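You operate a simulated robot arm through the tools that you are given. There is no shell and no other tool.

Carry out the task below with a simulated robot arm. There is one attempt and no reset: what you move stays moved.

JOB
Hang up, then dust under the telephone and slide it back.
Fine: slide it toward the door to clear the dust; yellow duster, back where it lay. What is to be rubbed or washed off counts as gone when no trace of it is left.

Only the result counts: the job must be done as asked and must still hold three seconds after the hand-in. Knocking over, shifting, dropping, spilling or breaking anything else fails it.

ROBOT AND FRAMES
A 7-joint arm with a two-finger parallel gripper, fixed in place. Base frame: the origin is on the floor under the middle of its stand, x ahead of it, y to its left, z up; the work surface is at about z = 77. Lengths are in cm, angles in degrees, forces in N, time in s.
With the tool pointing down near the work surface it reaches from about 10 to 66 cm from the base axis. Its first joint turns from -66.0 to 66.0 degrees. Payload 1.57 kg.
Tool frame: the origin (TCP) lies between the finger pads and is the grasp point; the fingertips stand 3 cm ahead of it; z points along the fingers, y is the line along which they close. Largest opening 8 cm; finger width 1.7, thickness 1.2; the body of the gripper, 4 by 8.2 cm, starts 8 cm behind the TCP.
Orientation is that of the tool frame in the base frame, as a unit quaternion [x, y, z, w]. With the fingers straight down and closing along the base's y, the tool's x points along the base's -x, its y along +y and its z along -z.

CONTROLS
- The arm moves only by the tool step_arm. Its argument "series" is a list of rows, each an object (a shift or turn left out is 0, a gripper value left out holds the last) with "xyz": the shift along the tool's x, y, z in units of 250 mm (1.0 is 250 mm), a list of three; "delta_rot": the turn, a rotation vector about the tool's x, y, z in units of 180 degrees (1.0 is 180 degrees), a list of three; "fingers": the opening in per cent of the stroke, from 0 (shut) to 100 (fully open). In form: [{"xyz": [dx, dy, dz], "delta_rot": [rx, ry, rz], "fingers": fingers}, ...]. A call has 1 to 20 rows; each row is the pose to reach, as a shift and turn from the pose commanded when the call began, along the tool's axes at that moment. A call with a number of a shift or a turn outside -1 to 1 is refused whole. Rows are played at 5 a second. More than 5 cm and 8.6 degrees between two rows, or a gripper value outside its range, and nothing of the call is played. A pose out of reach is approached as far as the arm can. The call stops where the force on the tool passes 70 N (or 10 N more than at its start, if that is more) or the arm is blocked; 0.2 s more then pass. The fingers move at their own pace (about 7.2 cm/s each) and stop on an object; they squeeze with about 32 N. The grip force told is the motor's: it shows also when the fingers shut on nothing. Time passes only in rows, and 0.2 s behind the last, so rows that repeat a pose let the fingers close. It gives the time, the measured TCP pose, the force on the tool (base axes), the opening and the grip force at its end, in the units of the frame above (readings bear some noise), with the torque about the TCP (base axes, N m) and any sound that the robot's microphone picked up.
- Cameras (640 x 400 px; columns grow to the right, rows downward): "scene" is fixed at [3.88, 41.86, 142.64]; the picture's right is [-0.90, -0.43, 0.00], its down [-0.23, 0.49, -0.84] and it looks along [0.36, -0.76, -0.54] (base axes); focal length 299 px, centre (320, 200). "wrist" rides on the gripper at [7.2, -0.7, -12.2] in the tool frame; the picture's right is [0.09, 1.00, 0.00], its down [-0.84, 0.08, -0.54] and it looks along [-0.54, 0.05, 0.84] (tool axes); focal length 238 px, centre (320, 200). There is no depth. A picture from a camera that has moved, and an enlarged one, comes with that camera's place and axes in the base frame and with its lens.
- capture(camera): a new picture of that camera. No time passes.
- inspect(camera, box): a new picture of the part [left, top, right, bottom] of that camera's present view, enlarged. No time passes.
- close_job(): hands the job in; it is judged then, once.

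Places have to be worked out from the pictures, the camera data and where the tool is seen. Open the gripper and draw the arm clear of the work before you hand the job in, unless the task says otherwise.

The tools are called after "Request:" as name(argument=value, ...) on one line, values as JSON. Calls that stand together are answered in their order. step_arm: Moves the arm, as the interface text tells. Its arguments: {"type":"object","properties":{"series":{"type":"array","items":{"type":"object","properties":{"xyz":{"type":"array","items":{"type":"number"}},"delta_rot":{"type":"array","items":{"type":"number"}},"fingers":{"type":"number"}}}}},"required":["series"]} The other tools are called the same way: capture (camera) takes a picture; inspect (camera, box) takes an enlarged picture of a part of a camera's view; close_job () hands the job in.

At the start:

```text
time: 0.0
ee_pos: [36.22, -14.03, 119.06]
orientation: [0.0, 1.0, 0.0, -0.001]
ft_force: [0.2, -0.5, 0.1]
moment: [0.02, 0.02, 0.02]
width: 8.02
gripper_force: 0.0
```

scene: 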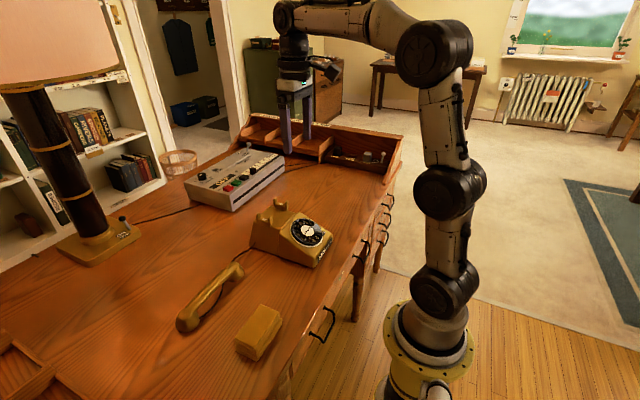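
wrist: 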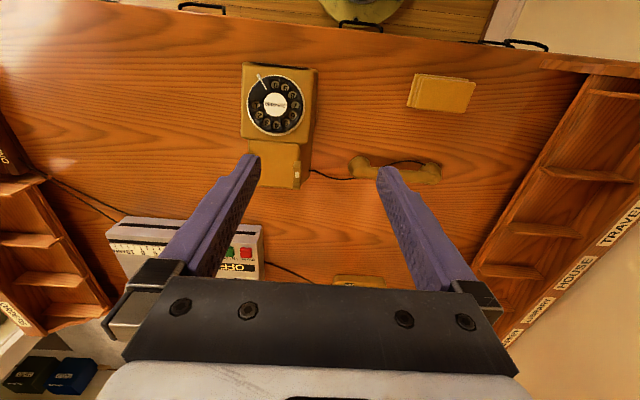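

I'll start by looking closely at the telephone, handset, duster and the rest of the desk.

Request:
inspect(camera="scene", box=[160, 170, 360, 370])

Request:
inspect(camera="wrist", box=[200, 40, 520, 240])

Request:
inspect(camera="scene", box=[0, 0, 320, 200])

```text
2.00 times, centred on (260, 270) of scene
camera zoom: at [3.88, 41.86, 142.64], right [-0.9, -0.43, 0.0], down [-0.23, 0.49, -0.84], along [0.36, -0.76, -0.54], focal length 599 px, centre (440, 60)
```

zoom: 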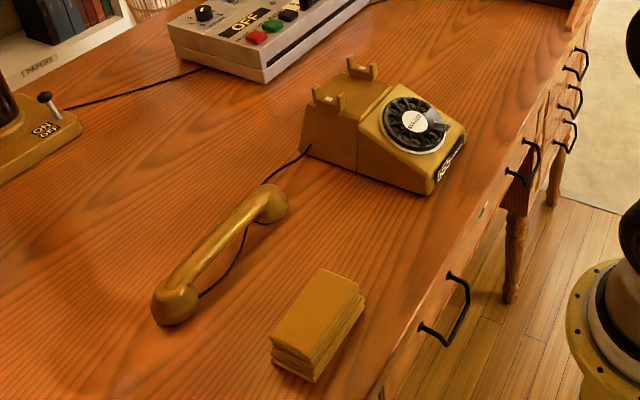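

```text
2.00 times, centred on (360, 140) of wrist
camera zoom: at [29.13, -14.61, 131.15], right [-0.09, 1.0, 0.0], down [0.84, 0.08, 0.54], along [0.54, 0.05, -0.84], focal length 477 px, centre (240, 320)
```

zoom: 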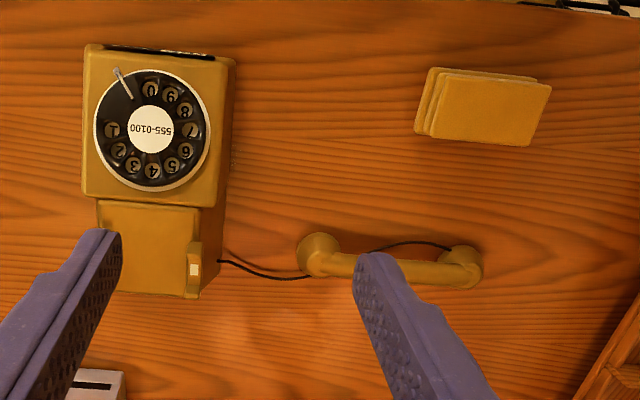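

```text
2.00 times, centred on (160, 100) of scene
camera zoom: at [3.88, 41.86, 142.64], right [-0.9, -0.43, 0.0], down [-0.23, 0.49, -0.84], along [0.36, -0.76, -0.54], focal length 599 px, centre (640, 400)
```

zoom: 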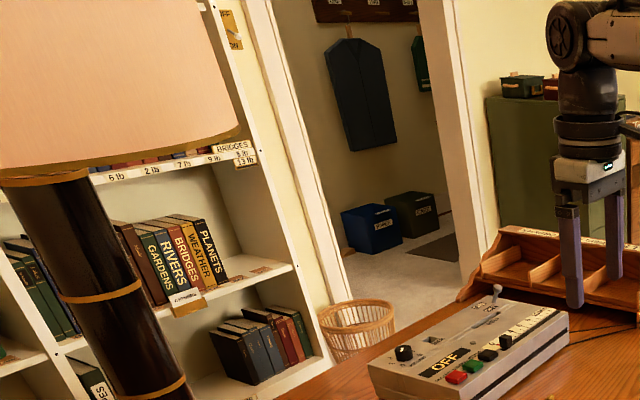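

The handset lies cups-down along y at about x=52, y from -4 to 16. The phone covers about x 33–56, y -15 to -28, and the duster is near (35, 9.5). I'll turn the gripper 90° so the fingers close along x and move to an overview pose, staying high.

Request:
step_arm(series=[{"xyz": [-0.029, 0.063, 0.047], "delta_rot": [0, 0, 0.0417], "fingers": 100}, {"xyz": [-0.058, 0.127, 0.094], "delta_rot": [0, 0, 0.0833]}, {"xyz": [-0.088, 0.19, 0.14], "delta_rot": [0, 0, 0.125]}, {"xyz": [-0.117, 0.254, 0.187], "delta_rot": [0, 0, 0.1667]}, {"xyz": [-0.146, 0.317, 0.234], "delta_rot": [0, 0, 0.2083]}, {"xyz": [-0.175, 0.38, 0.281], "delta_rot": [0, 0, 0.25]}, {"xyz": [-0.205, 0.444, 0.328], "delta_rot": [0, 0, 0.2917]}, {"xyz": [-0.234, 0.507, 0.375], "delta_rot": [0, 0, 0.3333]}, {"xyz": [-0.263, 0.571, 0.42], "delta_rot": [0, 0, 0.375]}, {"xyz": [-0.292, 0.634, 0.468], "delta_rot": [0, 0, 0.4167]}, {"xyz": [-0.322, 0.697, 0.515], "delta_rot": [0, 0, 0.4583]}, {"xyz": [-0.351, 0.761, 0.562], "delta_rot": [0, 0, 0.5]}])

Request:
capture(camera="wrist")

Request:
capture(camera="scene")

```text
time: 2.6
ee_pos: [45.1, 5.23, 104.97]
orientation: [0.708, 0.706, 0.0, 0.001]
ft_force: [0.1, -0.2, 0.6]
moment: [0.04, -0.01, 0.0]
width: 8.02
gripper_force: 0.1
```

```text
taken
camera wrist: at [44.49, 12.37, 117.11], right [1.0, 0.09, 0.0], down [0.08, -0.84, 0.54], along [0.05, -0.54, -0.84], focal length 238 px, centre (320, 200)
```

wrist: 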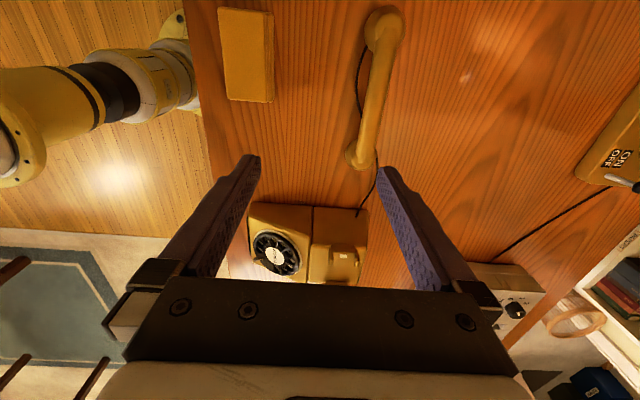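

```text
taken
```

scene: 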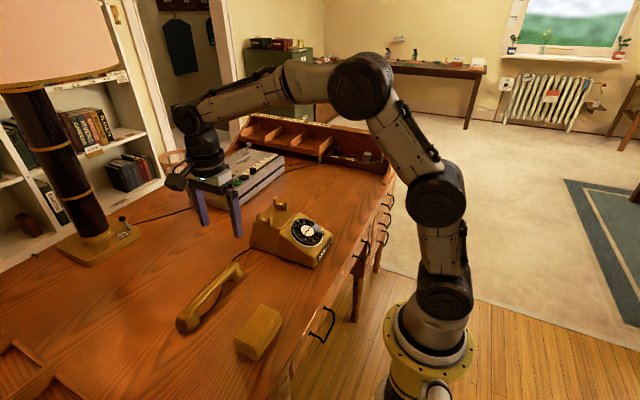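

The view is good. I'll zoom in to record exact reference positions for the handset, duster and phone before touching anything.

Request:
inspect(camera="wrist", box=[210, 0, 430, 180])

Request:
inspect(camera="wrist", box=[220, 180, 400, 300])

Request:
inspect(camera="scene", box=[230, 180, 350, 280])

Request:
inspect(camera="scene", box=[220, 100, 420, 220])

```text
2.22 times, centred on (320, 90) of wrist
camera zoom: at [44.49, 12.37, 117.11], right [1.0, 0.09, 0.0], down [0.08, -0.84, 0.54], along [0.05, -0.54, -0.84], focal length 530 px, centre (320, 444)
```

zoom: 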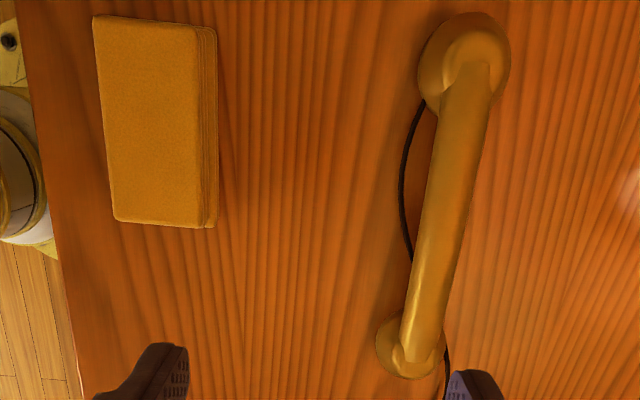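

```text
3.33 times, centred on (310, 240) of wrist
camera zoom: at [44.49, 12.37, 117.11], right [1.0, 0.09, 0.0], down [0.08, -0.84, 0.54], along [0.05, -0.54, -0.84], focal length 794 px, centre (353, 67)
```

zoom: 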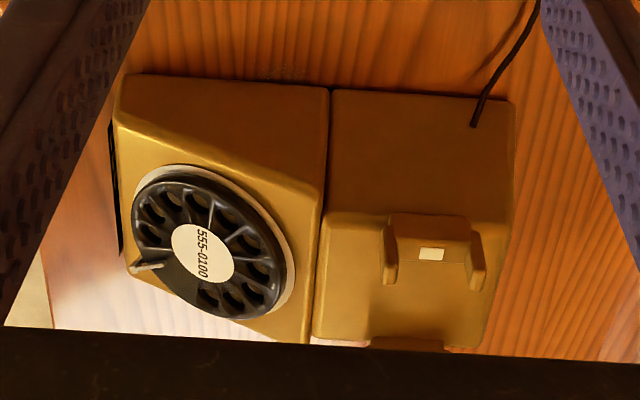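

```text
4.00 times, centred on (290, 230) of scene
camera zoom: at [3.88, 41.86, 142.64], right [-0.9, -0.43, 0.0], down [-0.23, 0.49, -0.84], along [0.36, -0.76, -0.54], focal length 1198 px, centre (440, 80)
```

zoom: 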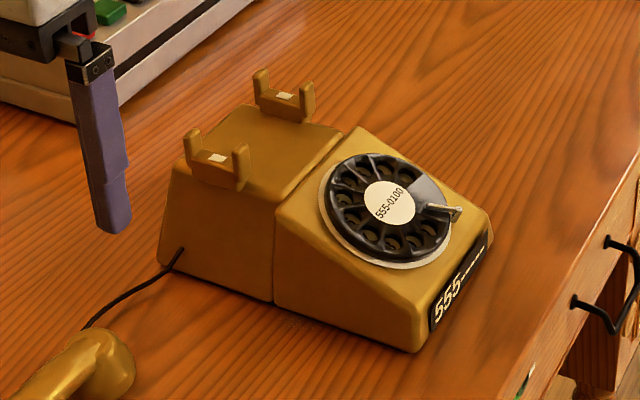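

```text
3.20 times, centred on (320, 160) of scene
camera zoom: at [3.88, 41.86, 142.64], right [-0.9, -0.43, 0.0], down [-0.23, 0.49, -0.84], along [0.36, -0.76, -0.54], focal length 958 px, centre (320, 328)
```

zoom: 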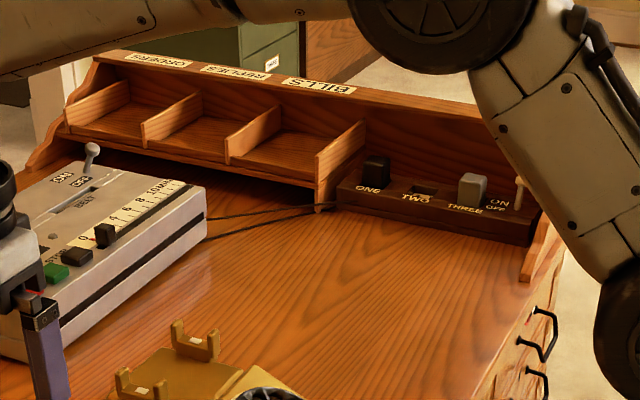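

My estimates: handle centre about (52.9, 6.3, ~80.5), cradle saddles at x≈51.2, y≈-17.5 and -27.3, with the valley at z≈88. I'll move over the handset and part-way down, then check alignment.

Request:
step_arm(series=[{"xyz": [0.02, 0.15, 0.05]}, {"xyz": [0.043, 0.312, 0.12]}, {"xyz": [0.043, 0.312, 0.3]}, {"xyz": [0.043, 0.312, 0.45]}, {"xyz": [0.043, 0.312, 0.6]}])

Request:
capture(camera="wrist")

Request:
inspect(camera="scene", box=[140, 180, 300, 340])

```text
time: 3.8
ee_pos: [52.93, 6.1, 89.9]
orientation: [0.707, 0.707, -0.001, 0.0]
ft_force: [-1.1, -0.2, 0.0]
moment: [-0.02, 0.02, -0.02]
width: 8.02
gripper_force: 0.0
```

```text
taken
camera wrist: at [52.26, 13.33, 101.98], right [1.0, 0.09, 0.0], down [0.08, -0.84, 0.54], along [0.05, -0.54, -0.84], focal length 238 px, centre (320, 200)
```

wrist: 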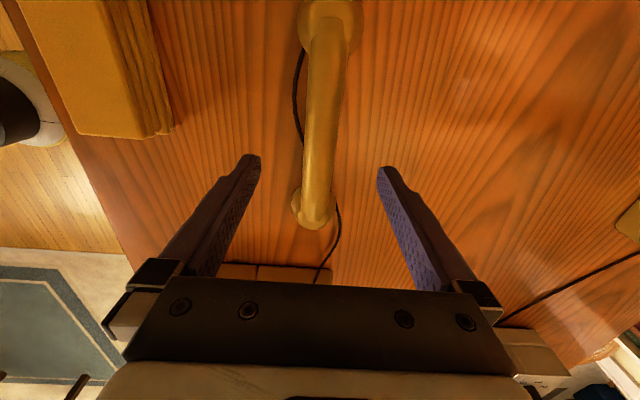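

```text
2.50 times, centred on (220, 260) of scene
camera zoom: at [3.88, 41.86, 142.64], right [-0.9, -0.43, 0.0], down [-0.23, 0.49, -0.84], along [0.36, -0.76, -0.54], focal length 748 px, centre (570, 50)
```

zoom: 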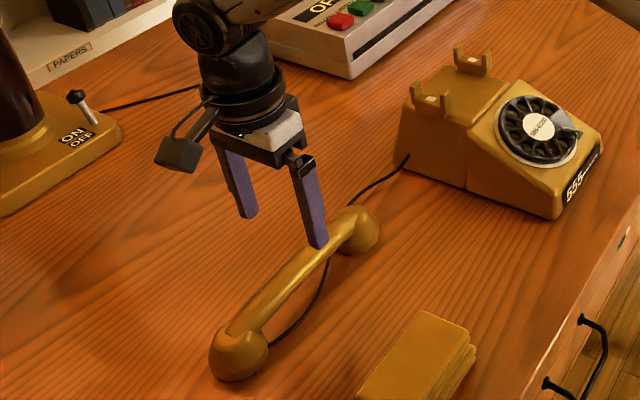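

The handle is centred between the fingers. I'll descend to TCP z≈82.3, with the tips around handle-bottom level, and close.

Request:
step_arm(series=[{"xyz": [0.01, 0, 0.15]}, {"xyz": [0.012, 0, 0.25]}, {"xyz": [0.012, 0, 0.304]}, {"xyz": [0.012, 0, 0.304]}])

Request:
inspect(camera="scene", box=[150, 200, 290, 340])

Request:
capture(camera="wrist")

```text
time: 4.8
ee_pos: [52.92, 6.39, 82.32]
orientation: [0.707, 0.707, 0.0, 0.0]
ft_force: [1.4, 0.4, -0.3]
moment: [0.0, 0.0, 0.0]
width: 8.02
gripper_force: 0.1
```

```text
2.86 times, centred on (220, 270) of scene
camera zoom: at [3.88, 41.86, 142.64], right [-0.9, -0.43, 0.0], down [-0.23, 0.49, -0.84], along [0.36, -0.76, -0.54], focal length 855 px, centre (606, 0)
```

zoom: 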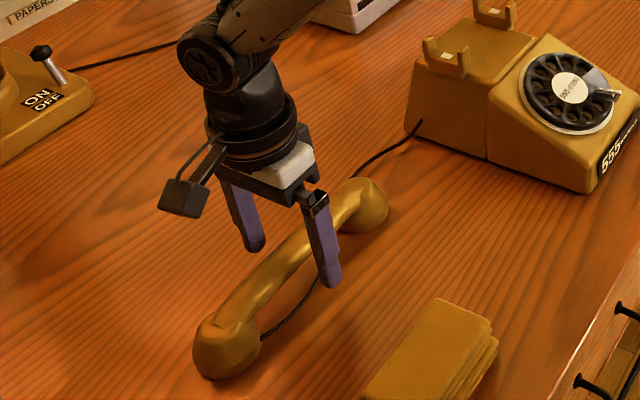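

```text
taken
camera wrist: at [52.28, 13.61, 94.46], right [1.0, 0.09, 0.0], down [0.08, -0.84, 0.54], along [0.05, -0.54, -0.84], focal length 238 px, centre (320, 200)
```

wrist: 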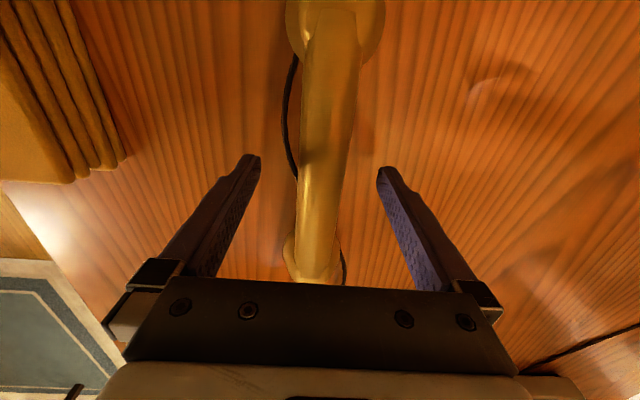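

The fingers straddle the handle without touching the table. Closing the gripper now.

Request:
step_arm(series=[{"xyz": [0, 0, 0], "fingers": 0}, {"xyz": [0, 0, 0]}, {"xyz": [0, 0, 0]}, {"xyz": [0, 0, 0]}])

Request:
inspect(camera="scene", box=[150, 200, 290, 340])

Request:
capture(camera="wrist")

```text
time: 5.8
ee_pos: [52.9, 6.44, 82.29]
orientation: [0.707, 0.707, 0.0, -0.001]
ft_force: [1.7, 0.1, 0.4]
moment: [0.01, 0.02, 0.0]
width: 2.96
gripper_force: 32.2
```

```text
2.86 times, centred on (220, 270) of scene
camera zoom: at [3.88, 41.86, 142.64], right [-0.9, -0.43, 0.0], down [-0.23, 0.49, -0.84], along [0.36, -0.76, -0.54], focal length 855 px, centre (606, 0)
```

zoom: 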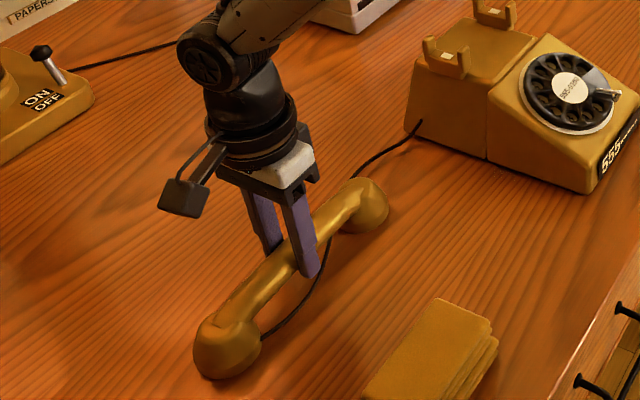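

```text
taken
camera wrist: at [52.28, 13.6, 94.49], right [1.0, 0.09, 0.0], down [0.08, -0.84, 0.54], along [0.05, -0.54, -0.84], focal length 238 px, centre (320, 200)
```

wrist: 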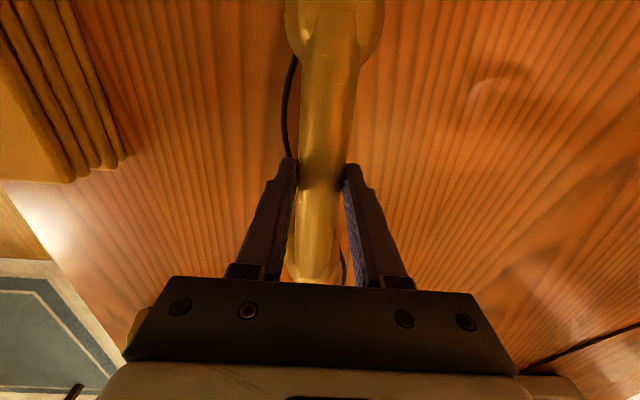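

The handset is gripped at 2.96 cm wide. I'll lift it 15 cm straight up and start moving it toward the cradle.

Request:
step_arm(series=[{"xyz": [0, 0, -0.1]}, {"xyz": [0, 0, -0.25]}, {"xyz": [0, 0, -0.4]}, {"xyz": [0, 0, -0.55]}, {"xyz": [0, 0, -0.64]}, {"xyz": [-0.15, -0.01, -0.64]}, {"xyz": [-0.3, -0.03, -0.64]}, {"xyz": [-0.45, -0.05, -0.64]}, {"xyz": [-0.6, -0.07, -0.64]}, {"xyz": [-0.6, -0.07, -0.64]}])

Request:
capture(camera="scene")

Request:
capture(camera="wrist")

```text
time: 8.0
ee_pos: [51.24, -8.74, 98.36]
orientation: [0.708, 0.707, 0.0, 0.0]
ft_force: [0.5, -0.8, -2.9]
moment: [0.02, 0.01, -0.01]
width: 2.96
gripper_force: 32.0
```

```text
taken
```

scene: 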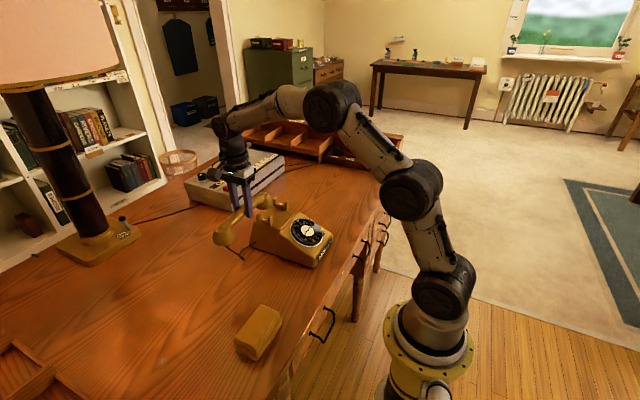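

```text
taken
camera wrist: at [50.53, -1.49, 110.47], right [1.0, 0.09, 0.0], down [0.08, -0.84, 0.54], along [0.05, -0.54, -0.84], focal length 238 px, centre (320, 200)
```

wrist: 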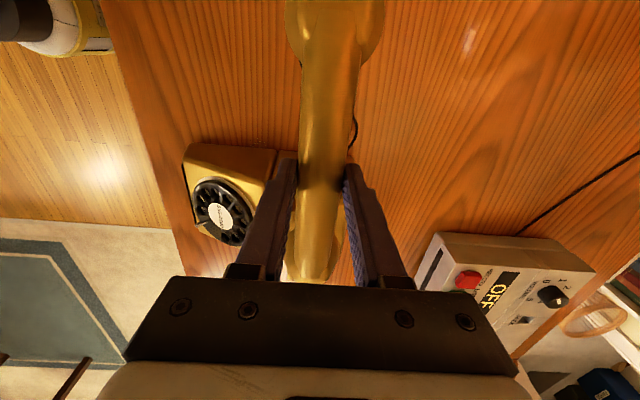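

The handset is held well. I'll continue over the cradle at (51.15, -22.4), still high.

Request:
step_arm(series=[{"xyz": [-0.15, 0, 0]}, {"xyz": [-0.3, -0.002, 0]}, {"xyz": [-0.45, -0.004, 0]}, {"xyz": [-0.546, -0.004, 0]}, {"xyz": [-0.546, -0.004, 0]}])

Request:
inspect(camera="scene", box=[210, 150, 350, 270])

Request:
capture(camera="wrist")

```text
time: 9.2
ee_pos: [51.19, -22.39, 98.31]
orientation: [0.707, 0.707, 0.0, 0.0]
ft_force: [0.0, -0.3, -3.0]
moment: [-0.01, 0.0, -0.01]
width: 2.94
gripper_force: 32.1
```

```text
3.33 times, centred on (280, 210) of scene
camera zoom: at [3.88, 41.85, 142.64], right [-0.9, -0.43, 0.0], down [-0.23, 0.49, -0.84], along [0.36, -0.76, -0.54], focal length 998 px, centre (453, 167)
```

zoom: 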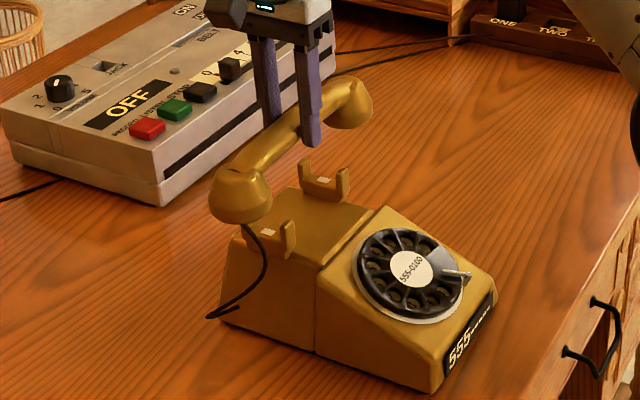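

```text
taken
camera wrist: at [50.4, -15.12, 110.46], right [1.0, 0.09, 0.0], down [0.08, -0.84, 0.54], along [0.05, -0.54, -0.84], focal length 238 px, centre (320, 200)
```

wrist: 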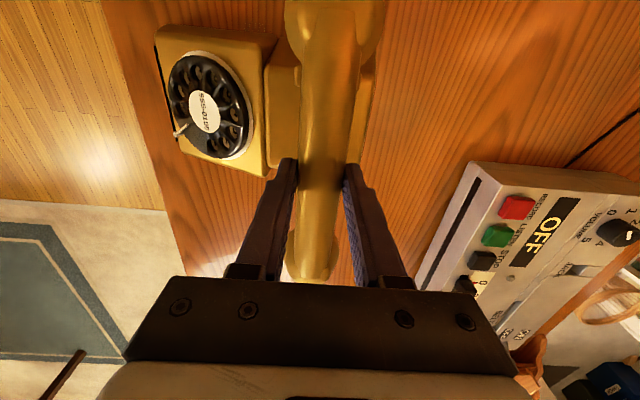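

The handset is over the cradle. I'll lower it part-way, to TCP z≈94, and check alignment with the saddles.

Request:
step_arm(series=[{"xyz": [0, 0, 0.1]}, {"xyz": [0, 0, 0.172]}, {"xyz": [0, 0, 0.172]}])

Request:
inspect(camera="scene", box=[230, 170, 310, 230])

Request:
inspect(camera="wrist", box=[220, 0, 420, 120])

```text
time: 10.0
ee_pos: [51.07, -22.16, 94.05]
orientation: [0.707, 0.707, 0.0, 0.0]
ft_force: [-1.4, 0.5, -3.6]
moment: [-0.04, -0.01, 0.02]
width: 2.96
gripper_force: 32.4
```

```text
6.67 times, centred on (270, 200) of scene
camera zoom: at [3.88, 41.85, 142.64], right [-0.9, -0.43, 0.0], down [-0.23, 0.49, -0.84], along [0.36, -0.76, -0.54], focal length 1996 px, centre (653, 200)
```

zoom: 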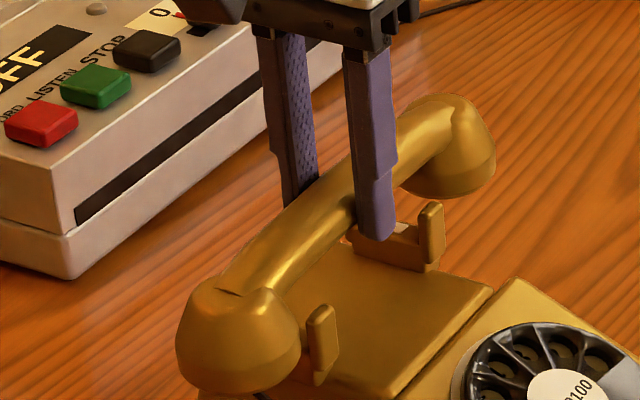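

```text
3.20 times, centred on (320, 60) of wrist
camera zoom: at [50.4, -15.06, 106.18], right [1.0, 0.09, 0.0], down [0.08, -0.84, 0.54], along [0.05, -0.54, -0.84], focal length 763 px, centre (320, 648)
```

zoom: 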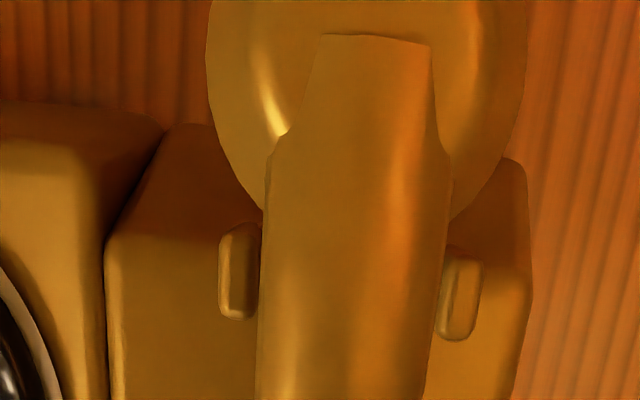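

The handle sits well centred between the horns, with about a 0.1 cm x correction needed. I'll lower in small steps while watching the force.

Request:
step_arm(series=[{"xyz": [0, 0.004, 0.02]}, {"xyz": [0, 0.004, 0.04]}, {"xyz": [0, 0.004, 0.06]}, {"xyz": [0, 0.004, 0.08]}, {"xyz": [0, 0.004, 0.1]}, {"xyz": [0, 0.004, 0.1]}])

Request:
inspect(camera="scene", box=[230, 170, 310, 230])

```text
time: 11.4
ee_pos: [51.21, -22.22, 91.37]
orientation: [0.707, 0.707, 0.0, -0.001]
ft_force: [0.1, 1.1, -2.4]
moment: [-0.06, -0.02, 0.0]
width: 2.98
gripper_force: 32.1
```

```text
6.67 times, centred on (270, 200) of scene
camera zoom: at [3.88, 41.86, 142.64], right [-0.9, -0.43, 0.0], down [-0.23, 0.49, -0.84], along [0.36, -0.76, -0.54], focal length 1996 px, centre (653, 200)
```

zoom: 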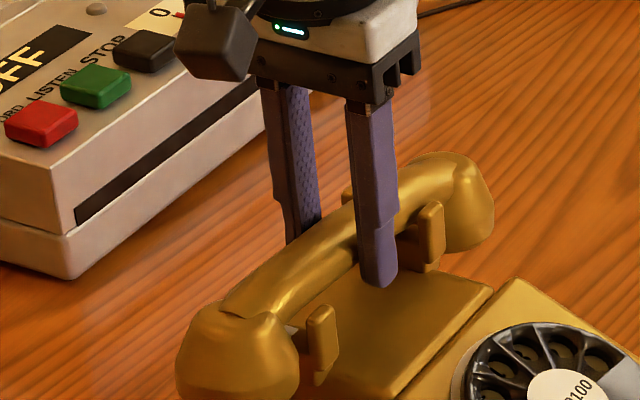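

The handle is entering the saddles without contact force. I'll continue down gently.

Request:
step_arm(series=[{"xyz": [0, 0, 0.01]}, {"xyz": [0, 0, 0.018]}, {"xyz": [0, 0, 0.024]}, {"xyz": [0, 0, 0.024]}])

Request:
inspect(camera="scene", box=[230, 170, 310, 230])

```text
time: 12.4
ee_pos: [51.29, -22.23, 91.19]
orientation: [0.707, 0.707, 0.001, 0.002]
ft_force: [-2.5, 0.1, 13.2]
moment: [-0.93, 0.26, -0.08]
width: 3.0
gripper_force: 32.1
```

```text
6.67 times, centred on (270, 200) of scene
camera zoom: at [3.85, 41.87, 142.64], right [-0.9, -0.43, 0.0], down [-0.23, 0.49, -0.84], along [0.36, -0.76, -0.54], focal length 1996 px, centre (653, 200)
```

zoom: 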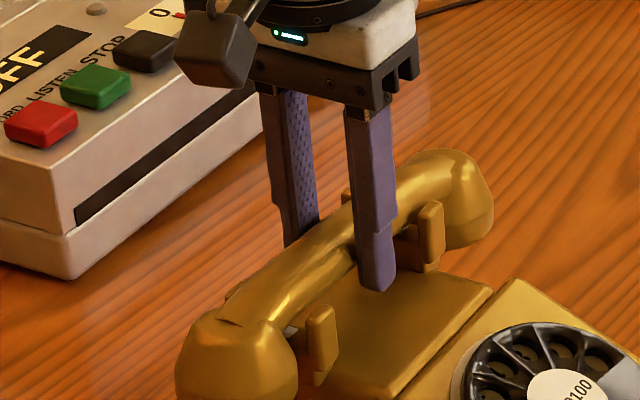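

There is contact at about 13 N, and the moment says it is at the far (-y) end, so possibly the far cup is touching the far saddle. I'll look closer before pressing further.

Request:
inspect(camera="scene", box=[265, 185, 297, 205])

Request:
inspect(camera="scene", box=[245, 205, 285, 230])

Request:
inspect(camera="wrist", box=[220, 0, 420, 120])

```text
16.00 times, centred on (281, 195) of scene
camera zoom: at [3.85, 41.87, 142.64], right [-0.9, -0.43, 0.0], down [-0.23, 0.49, -0.84], along [0.36, -0.76, -0.54], focal length 4790 px, centre (944, 280)
```

zoom: 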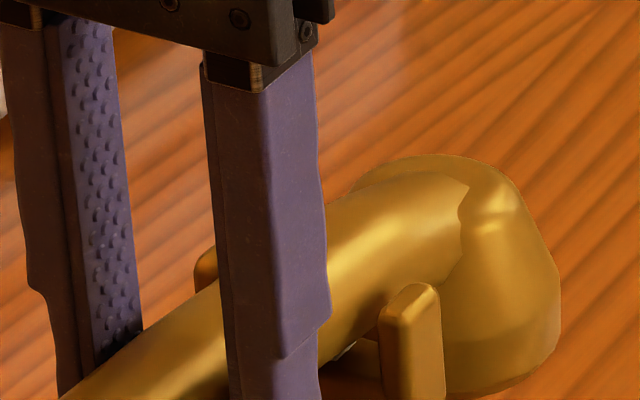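

```text
16.00 times, centred on (265, 218) of scene
camera zoom: at [3.85, 41.87, 142.64], right [-0.9, -0.43, 0.0], down [-0.23, 0.49, -0.84], along [0.36, -0.76, -0.54], focal length 4790 px, centre (1200, -80)
```

zoom: 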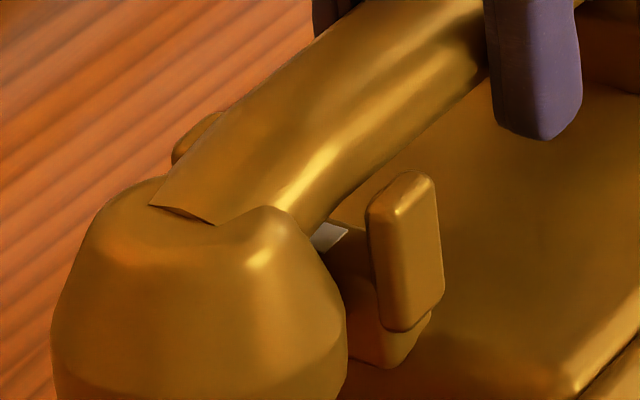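

```text
3.20 times, centred on (320, 60) of wrist
camera zoom: at [50.54, -15.0, 103.26], right [1.0, 0.09, 0.0], down [0.08, -0.84, 0.54], along [0.05, -0.54, -0.84], focal length 763 px, centre (320, 648)
```

zoom: 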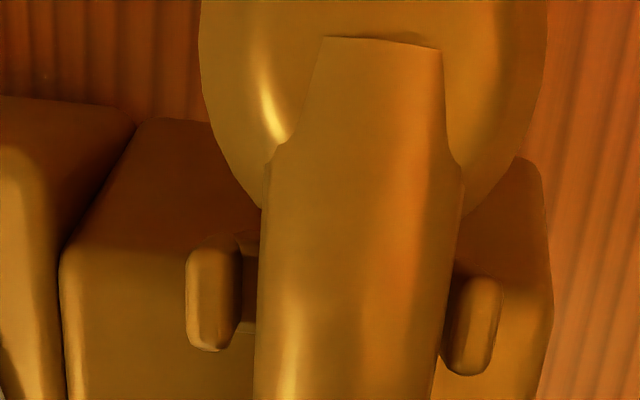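

The contact lies around y≈-29, so the far cup's rim seems to sit on the far edge of the body. I'll lift slightly, shift 0.4 cm toward -y, and try again using the moment sign as feedback.

Request:
step_arm(series=[{"xyz": [0, 0, -0.028]}, {"xyz": [-0.016, -0.005, -0.028]}, {"xyz": [-0.016, -0.005, -0.01]}, {"xyz": [-0.016, -0.005, 0]}, {"xyz": [-0.016, -0.005, 0.004]}, {"xyz": [-0.016, -0.005, 0.004]}])

Request:
inspect(camera="scene", box=[240, 180, 300, 230])

Request:
inspect(camera="wrist", box=[220, 0, 420, 120])

```text
time: 13.8
ee_pos: [51.08, -22.58, 91.04]
orientation: [0.707, 0.707, 0.0, 0.002]
ft_force: [-6.8, 21.4, 16.9]
moment: [0.2, 0.22, 0.0]
width: 2.98
gripper_force: 32.1
```

```text
8.00 times, centred on (270, 205) of scene
camera zoom: at [3.83, 41.92, 142.62], right [-0.9, -0.43, 0.0], down [-0.23, 0.49, -0.84], along [0.36, -0.76, -0.54], focal length 2395 px, centre (720, 160)
```

zoom: 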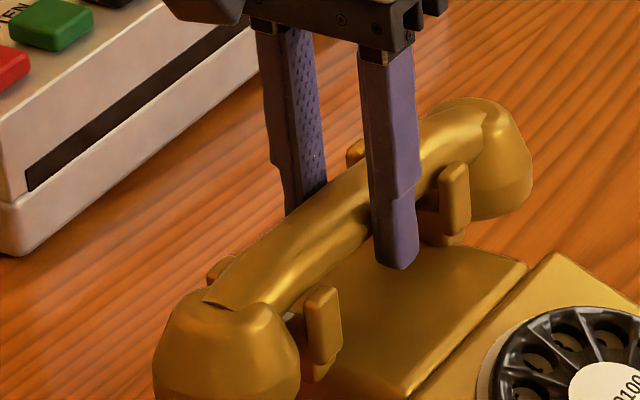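

```text
3.20 times, centred on (320, 60) of wrist
camera zoom: at [50.39, -15.3, 103.19], right [1.0, 0.09, 0.0], down [0.08, -0.84, 0.54], along [0.05, -0.54, -0.84], focal length 763 px, centre (320, 648)
```

zoom: 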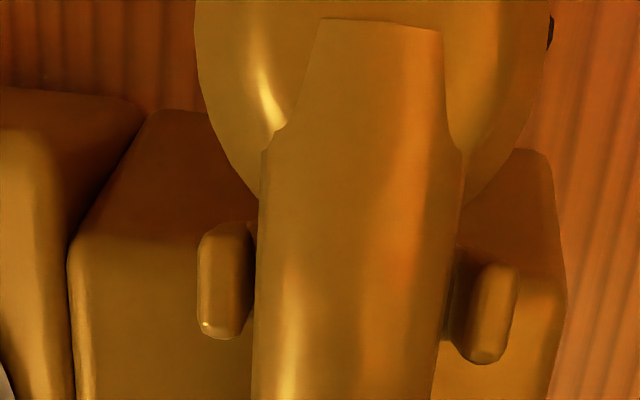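

Now there is a side force of +21 N in y, so I overshot and the near cup is touching. I'll back off, recentre at about y=-22.45, and lower lightly.

Request:
step_arm(series=[{"xyz": [0, 0, -0.028]}, {"xyz": [0.013, 0, -0.028]}, {"xyz": [0.013, 0, -0.028]}, {"xyz": [0.013, 0, -0.012]}, {"xyz": [0.013, 0, -0.006]}, {"xyz": [0.013, 0, -0.006]}])

Request:
inspect(camera="scene", box=[240, 180, 300, 230])

```text
time: 15.2
ee_pos: [51.04, -22.34, 91.02]
orientation: [0.707, 0.707, 0.0, 0.001]
ft_force: [-1.0, -0.3, 0.3]
moment: [-0.28, 0.04, -0.05]
width: 2.96
gripper_force: 32.0
```

```text
8.00 times, centred on (270, 205) of scene
camera zoom: at [3.87, 41.85, 142.64], right [-0.9, -0.43, 0.0], down [-0.23, 0.49, -0.84], along [0.36, -0.76, -0.54], focal length 2395 px, centre (720, 160)
```

zoom: 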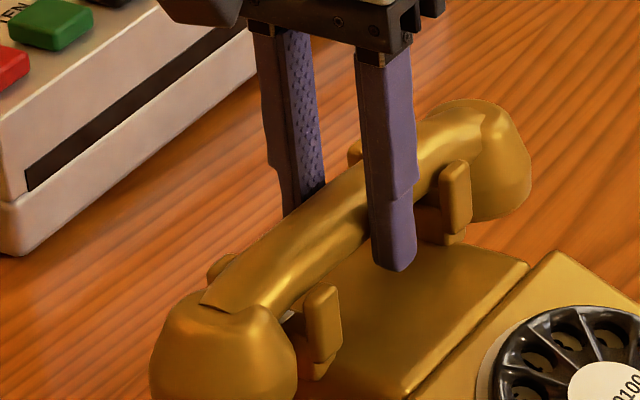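

Only about 3 N of contact now, and the handle lies in both saddles. I'll nudge x by +0.1 and release so it settles by its own weight, then check how it sits.

Request:
step_arm(series=[{"xyz": [-0.002, 0.004, 0]}, {"xyz": [-0.002, 0.004, 0]}, {"xyz": [-0.002, 0.004, 0], "fingers": 50}, {"xyz": [-0.002, 0.004, 0], "fingers": 70}, {"xyz": [-0.002, 0.004, 0]}, {"xyz": [-0.002, 0.004, 0]}])

Request:
inspect(camera="scene", box=[240, 180, 300, 230])

Request:
inspect(camera="wrist", box=[220, 0, 420, 120])

```text
time: 16.6
ee_pos: [51.04, -22.26, 91.02]
orientation: [0.707, 0.707, -0.001, -0.001]
ft_force: [1.2, -0.8, -0.2]
moment: [-0.01, -0.01, 0.01]
width: 5.61
gripper_force: 0.1
```

```text
8.00 times, centred on (270, 205) of scene
camera zoom: at [3.88, 41.86, 142.64], right [-0.9, -0.43, 0.0], down [-0.23, 0.49, -0.84], along [0.36, -0.76, -0.54], focal length 2395 px, centre (720, 160)
```

zoom: 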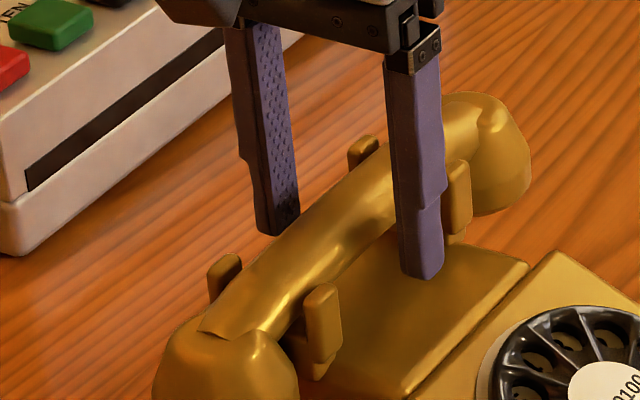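

```text
3.20 times, centred on (320, 60) of wrist
camera zoom: at [50.47, -15.14, 103.16], right [1.0, 0.09, 0.0], down [0.08, -0.84, 0.54], along [0.05, -0.54, -0.84], focal length 763 px, centre (320, 648)
```

zoom: 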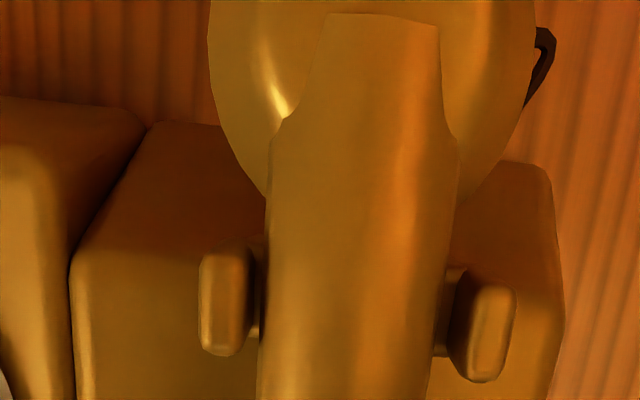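

The handset settled: the near cup dropped and the handle now sits in both saddles. I'll retreat straight up and inspect from both cameras.

Request:
step_arm(series=[{"xyz": [0, 0, -0.08]}, {"xyz": [0, 0, -0.2]}, {"xyz": [0, 0, -0.36], "fingers": 100}, {"xyz": [0.1, 0, -0.52]}, {"xyz": [0.25, 0, -0.6]}])

Request:
inspect(camera="scene", box=[210, 170, 350, 290])

Request:
capture(camera="wrist")

```text
time: 17.8
ee_pos: [51.07, -16.07, 106.03]
orientation: [0.707, 0.707, 0.0, 0.0]
ft_force: [0.2, -0.8, -0.8]
moment: [-0.02, 0.03, -0.03]
width: 8.01
gripper_force: 0.0
```

```text
3.33 times, centred on (280, 230) of scene
camera zoom: at [3.88, 41.85, 142.64], right [-0.9, -0.43, 0.0], down [-0.23, 0.49, -0.84], along [0.36, -0.76, -0.54], focal length 998 px, centre (453, 100)
```

zoom: 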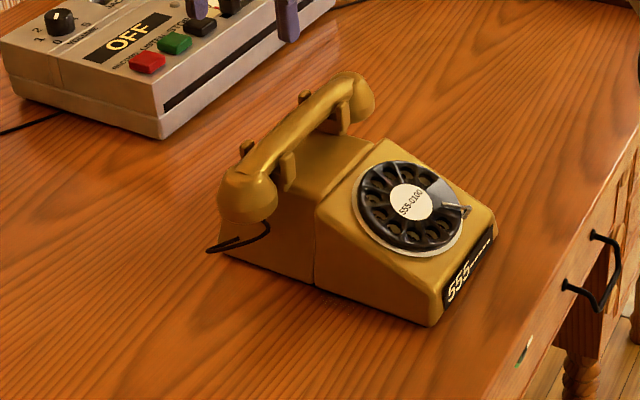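

```text
taken
camera wrist: at [50.46, -8.91, 118.16], right [1.0, 0.09, 0.0], down [0.08, -0.84, 0.54], along [0.05, -0.54, -0.84], focal length 238 px, centre (320, 200)
```

wrist: 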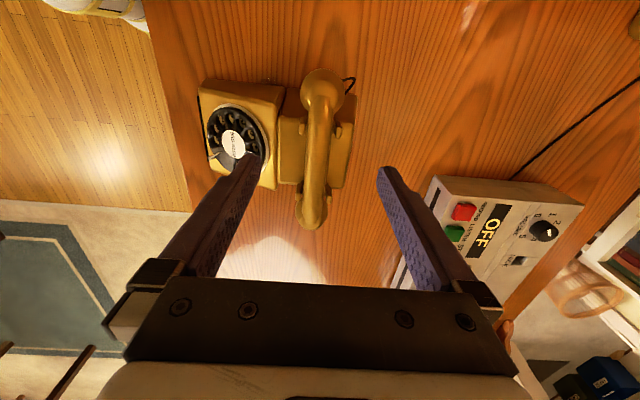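

The handset hangs properly and the phone has not moved. For the slide I'll use both open fingers, tilted 30°, as a two-point fence on the phone's +y side, low and clear of the hanging cup, pushing toward -y (the door end of the desk). First I'll move to a tilted pose beside it.

Request:
step_arm(series=[{"xyz": [0.08, -0.05, 0.02], "delta_rot": [0, -0.0333, 0], "fingers": 100}, {"xyz": [0.18, -0.12, 0.05], "delta_rot": [0, -0.0667, 0]}, {"xyz": [0.28, -0.19, 0.1], "delta_rot": [0, -0.1, 0]}, {"xyz": [0.36, -0.25, 0.2], "delta_rot": [0, -0.1333, 0]}, {"xyz": [0.42, -0.303, 0.32], "delta_rot": [0, -0.1667, 0]}, {"xyz": [0.42, -0.303, 0.32], "delta_rot": [0, -0.1667, 0]}])

Request:
capture(camera="wrist")

Request:
capture(camera="scene")

```text
time: 19.2
ee_pos: [43.56, -5.48, 97.97]
orientation: [0.682, 0.683, -0.183, 0.184]
ft_force: [0.2, 0.3, 0.0]
moment: [0.03, 0.0, 0.02]
width: 8.01
gripper_force: 0.1
```

```text
taken
camera wrist: at [42.79, 6.77, 104.88], right [1.0, 0.08, -0.05], down [0.08, -0.45, 0.89], along [0.05, -0.89, -0.46], focal length 238 px, centre (320, 200)
```

wrist: 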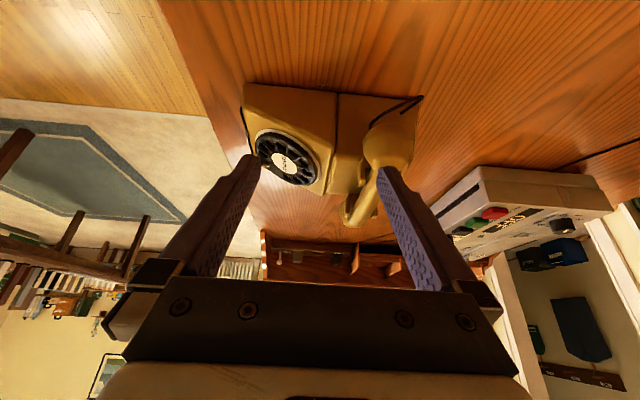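

```text
taken
```

scene: 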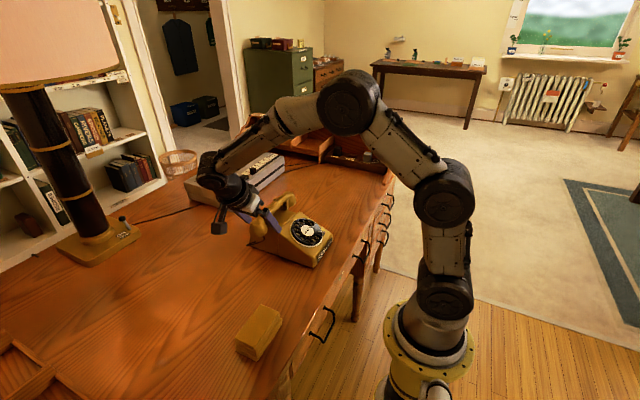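

I'll descend in the tilted pose to beside the phone, at TCP y≈-7 and z≈80.9, still 5–6 cm short of contact.

Request:
step_arm(series=[{"xyz": [0.058, 0, 0.124]}, {"xyz": [0.116, 0, 0.248]}, {"xyz": [0.173, 0, 0.373]}, {"xyz": [0.231, 0, 0.497]}, {"xyz": [0.289, 0, 0.621]}, {"xyz": [0.289, 0, 0.621]}])

Request:
capture(camera="wrist")

Request:
inspect(camera="scene", box=[200, 170, 360, 290])

```text
time: 20.6
ee_pos: [43.52, -7.08, 80.78]
orientation: [0.684, 0.682, -0.183, 0.183]
ft_force: [0.8, 0.0, -0.2]
moment: [-0.02, -0.01, 0.0]
width: 7.99
gripper_force: 0.1
```

```text
taken
camera wrist: at [42.98, 5.21, 87.82], right [1.0, 0.08, -0.05], down [0.08, -0.45, 0.89], along [0.05, -0.89, -0.46], focal length 238 px, centre (320, 200)
```

wrist: 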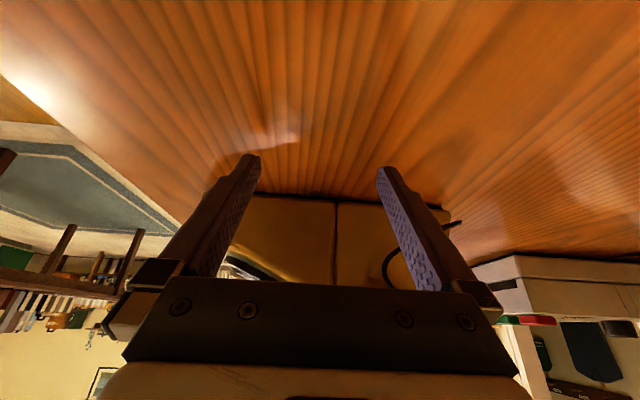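

```text
3.33 times, centred on (280, 230) of scene
camera zoom: at [3.88, 41.86, 142.64], right [-0.9, -0.43, 0.0], down [-0.23, 0.49, -0.84], along [0.36, -0.76, -0.54], focal length 998 px, centre (453, 100)
```

zoom: 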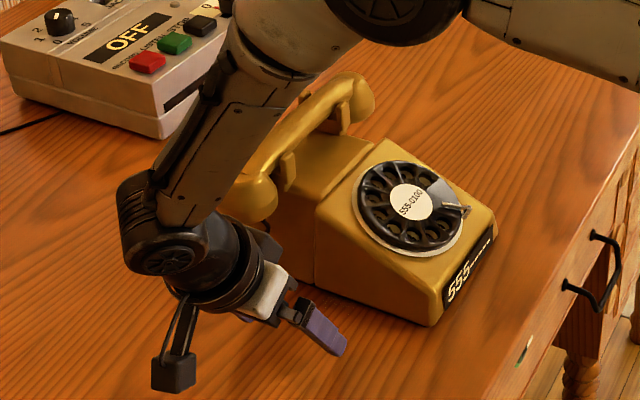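

I'll zoom to check the cord's clearance to the +x finger before moving in.

Request:
inspect(camera="wrist", box=[220, 150, 480, 310])

```text
2.46 times, centred on (350, 230) of wrist
camera zoom: at [42.98, 5.21, 87.82], right [1.0, 0.08, -0.05], down [0.08, -0.45, 0.89], along [0.05, -0.89, -0.46], focal length 587 px, centre (246, 126)
```

zoom: 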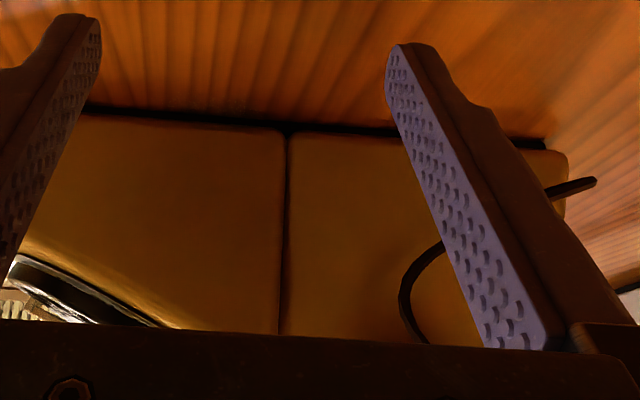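

Clearance to the cord is fine. I'll approach to just short of contact (TCP y≈-12).

Request:
step_arm(series=[{"xyz": [-0.087, 0, 0.05]}, {"xyz": [-0.14, 0, 0.081]}, {"xyz": [-0.17, 0, 0.098]}, {"xyz": [-0.17, 0, 0.098]}])

Request:
inspect(camera="wrist", box=[220, 150, 480, 310])

```text
time: 21.6
ee_pos: [43.63, -12.09, 81.12]
orientation: [0.683, 0.683, -0.183, 0.184]
ft_force: [0.5, 0.4, -0.4]
moment: [0.04, -0.01, 0.01]
width: 7.99
gripper_force: 0.1
```

```text
2.46 times, centred on (350, 230) of wrist
camera zoom: at [42.93, 0.35, 87.89], right [1.0, 0.08, -0.05], down [0.08, -0.45, 0.89], along [0.05, -0.89, -0.46], focal length 587 px, centre (246, 126)
```

zoom: 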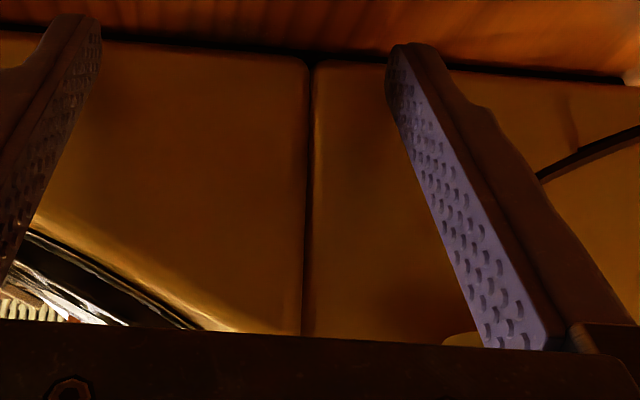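

Almost touching. I'll advance in small steps to find first contact.

Request:
step_arm(series=[{"xyz": [-0.0087, 0, 0.005]}, {"xyz": [-0.0156, 0, 0.009]}, {"xyz": [-0.0156, 0, 0.009]}])

```text
time: 22.4
ee_pos: [43.62, -12.36, 80.95]
orientation: [0.684, 0.682, -0.183, 0.183]
ft_force: [-1.1, 5.6, 0.7]
moment: [0.11, 0.07, -0.33]
width: 7.99
gripper_force: 0.1
```

First contact is at TCP y≈-12.36 (5.6 N), which I'll use as the return reference. Now I'll slide the phone 3 cm toward -y and watch how it behaves.

Request:
step_arm(series=[{"xyz": [-0.017, 0, 0.01]}, {"xyz": [-0.035, 0, 0.02]}, {"xyz": [-0.052, 0, 0.03]}, {"xyz": [-0.069, 0, 0.04]}, {"xyz": [-0.087, 0, 0.05]}, {"xyz": [-0.104, 0, 0.06]}, {"xyz": [-0.104, 0, 0.06]}])

Request:
inspect(camera="scene", box=[200, 150, 360, 270])

Request:
capture(camera="wrist")

```text
time: 24.0
ee_pos: [43.52, -15.42, 81.19]
orientation: [0.683, 0.683, -0.182, 0.184]
ft_force: [1.7, 13.5, 9.8]
moment: [0.03, -0.45, 0.64]
width: 8.01
gripper_force: 0.0
```

```text
3.33 times, centred on (280, 210) of scene
camera zoom: at [3.87, 41.89, 142.63], right [-0.9, -0.43, 0.0], down [-0.23, 0.49, -0.84], along [0.36, -0.76, -0.54], focal length 998 px, centre (453, 167)
```

zoom: 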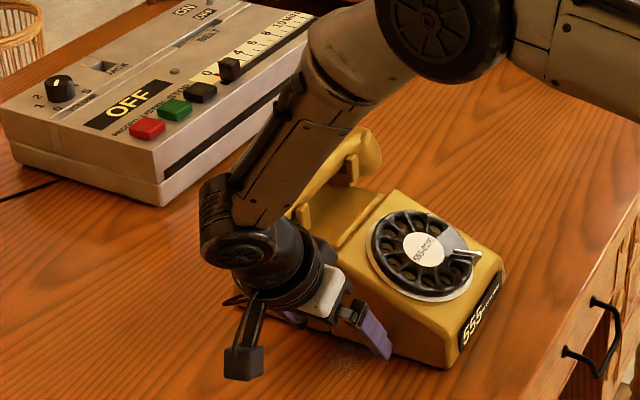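

```text
taken
camera wrist: at [42.92, -3.1, 87.97], right [1.0, 0.08, -0.04], down [0.07, -0.45, 0.89], along [0.05, -0.89, -0.46], focal length 238 px, centre (320, 200)
```

wrist: 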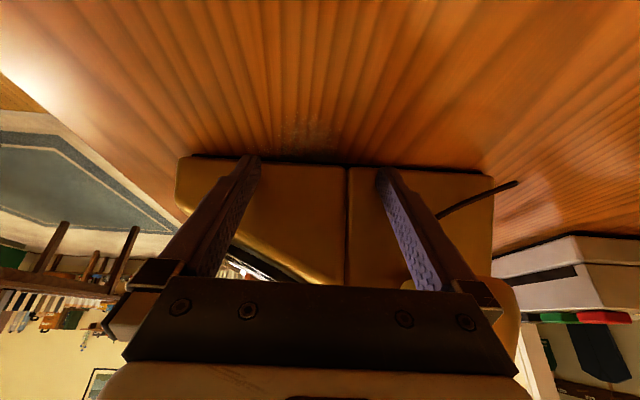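

Pushing works and dust is emerging. The moment shows nearly all the load on the rear finger, though, so the phone's friction centre is around x≈48.4 and the rear is starting to lag. I'll back off, tilt to 40° so the finger passes under the cup and cord, and shift the fence 2 cm rearward.

Request:
step_arm(series=[{"xyz": [0.06, 0, -0.035]}, {"xyz": [0.104, 0, -0.06]}, {"xyz": [0.108, 0.04, -0.053], "delta_rot": [0, -0.0278, 0]}, {"xyz": [0.112, 0.08, -0.046], "delta_rot": [0, -0.0556, 0]}, {"xyz": [0.112, 0.08, -0.046], "delta_rot": [0, -0.0556, 0]}])

Request:
capture(camera="wrist")

Request:
inspect(camera="scene", box=[200, 150, 360, 270])

```text
time: 25.2
ee_pos: [45.63, -12.32, 80.59]
orientation: [0.664, 0.665, -0.242, 0.242]
ft_force: [0.3, 0.0, 0.3]
moment: [-0.03, 0.01, -0.01]
width: 7.98
gripper_force: 0.1
```

```text
taken
camera wrist: at [44.94, 0.94, 85.14], right [1.0, 0.07, -0.06], down [0.08, -0.29, 0.95], along [0.05, -0.95, -0.3], focal length 238 px, centre (320, 200)
```

wrist: 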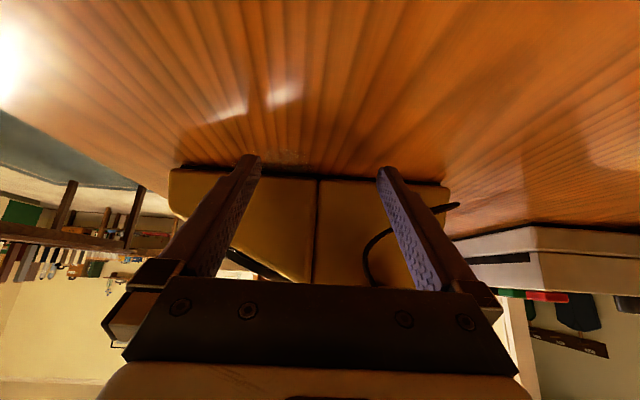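

```text
3.33 times, centred on (280, 210) of scene
camera zoom: at [3.88, 41.86, 142.64], right [-0.9, -0.43, 0.0], down [-0.23, 0.49, -0.84], along [0.36, -0.76, -0.54], focal length 998 px, centre (453, 167)
```

zoom: 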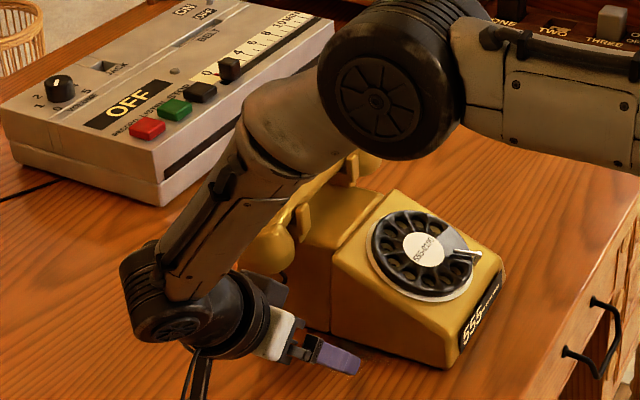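

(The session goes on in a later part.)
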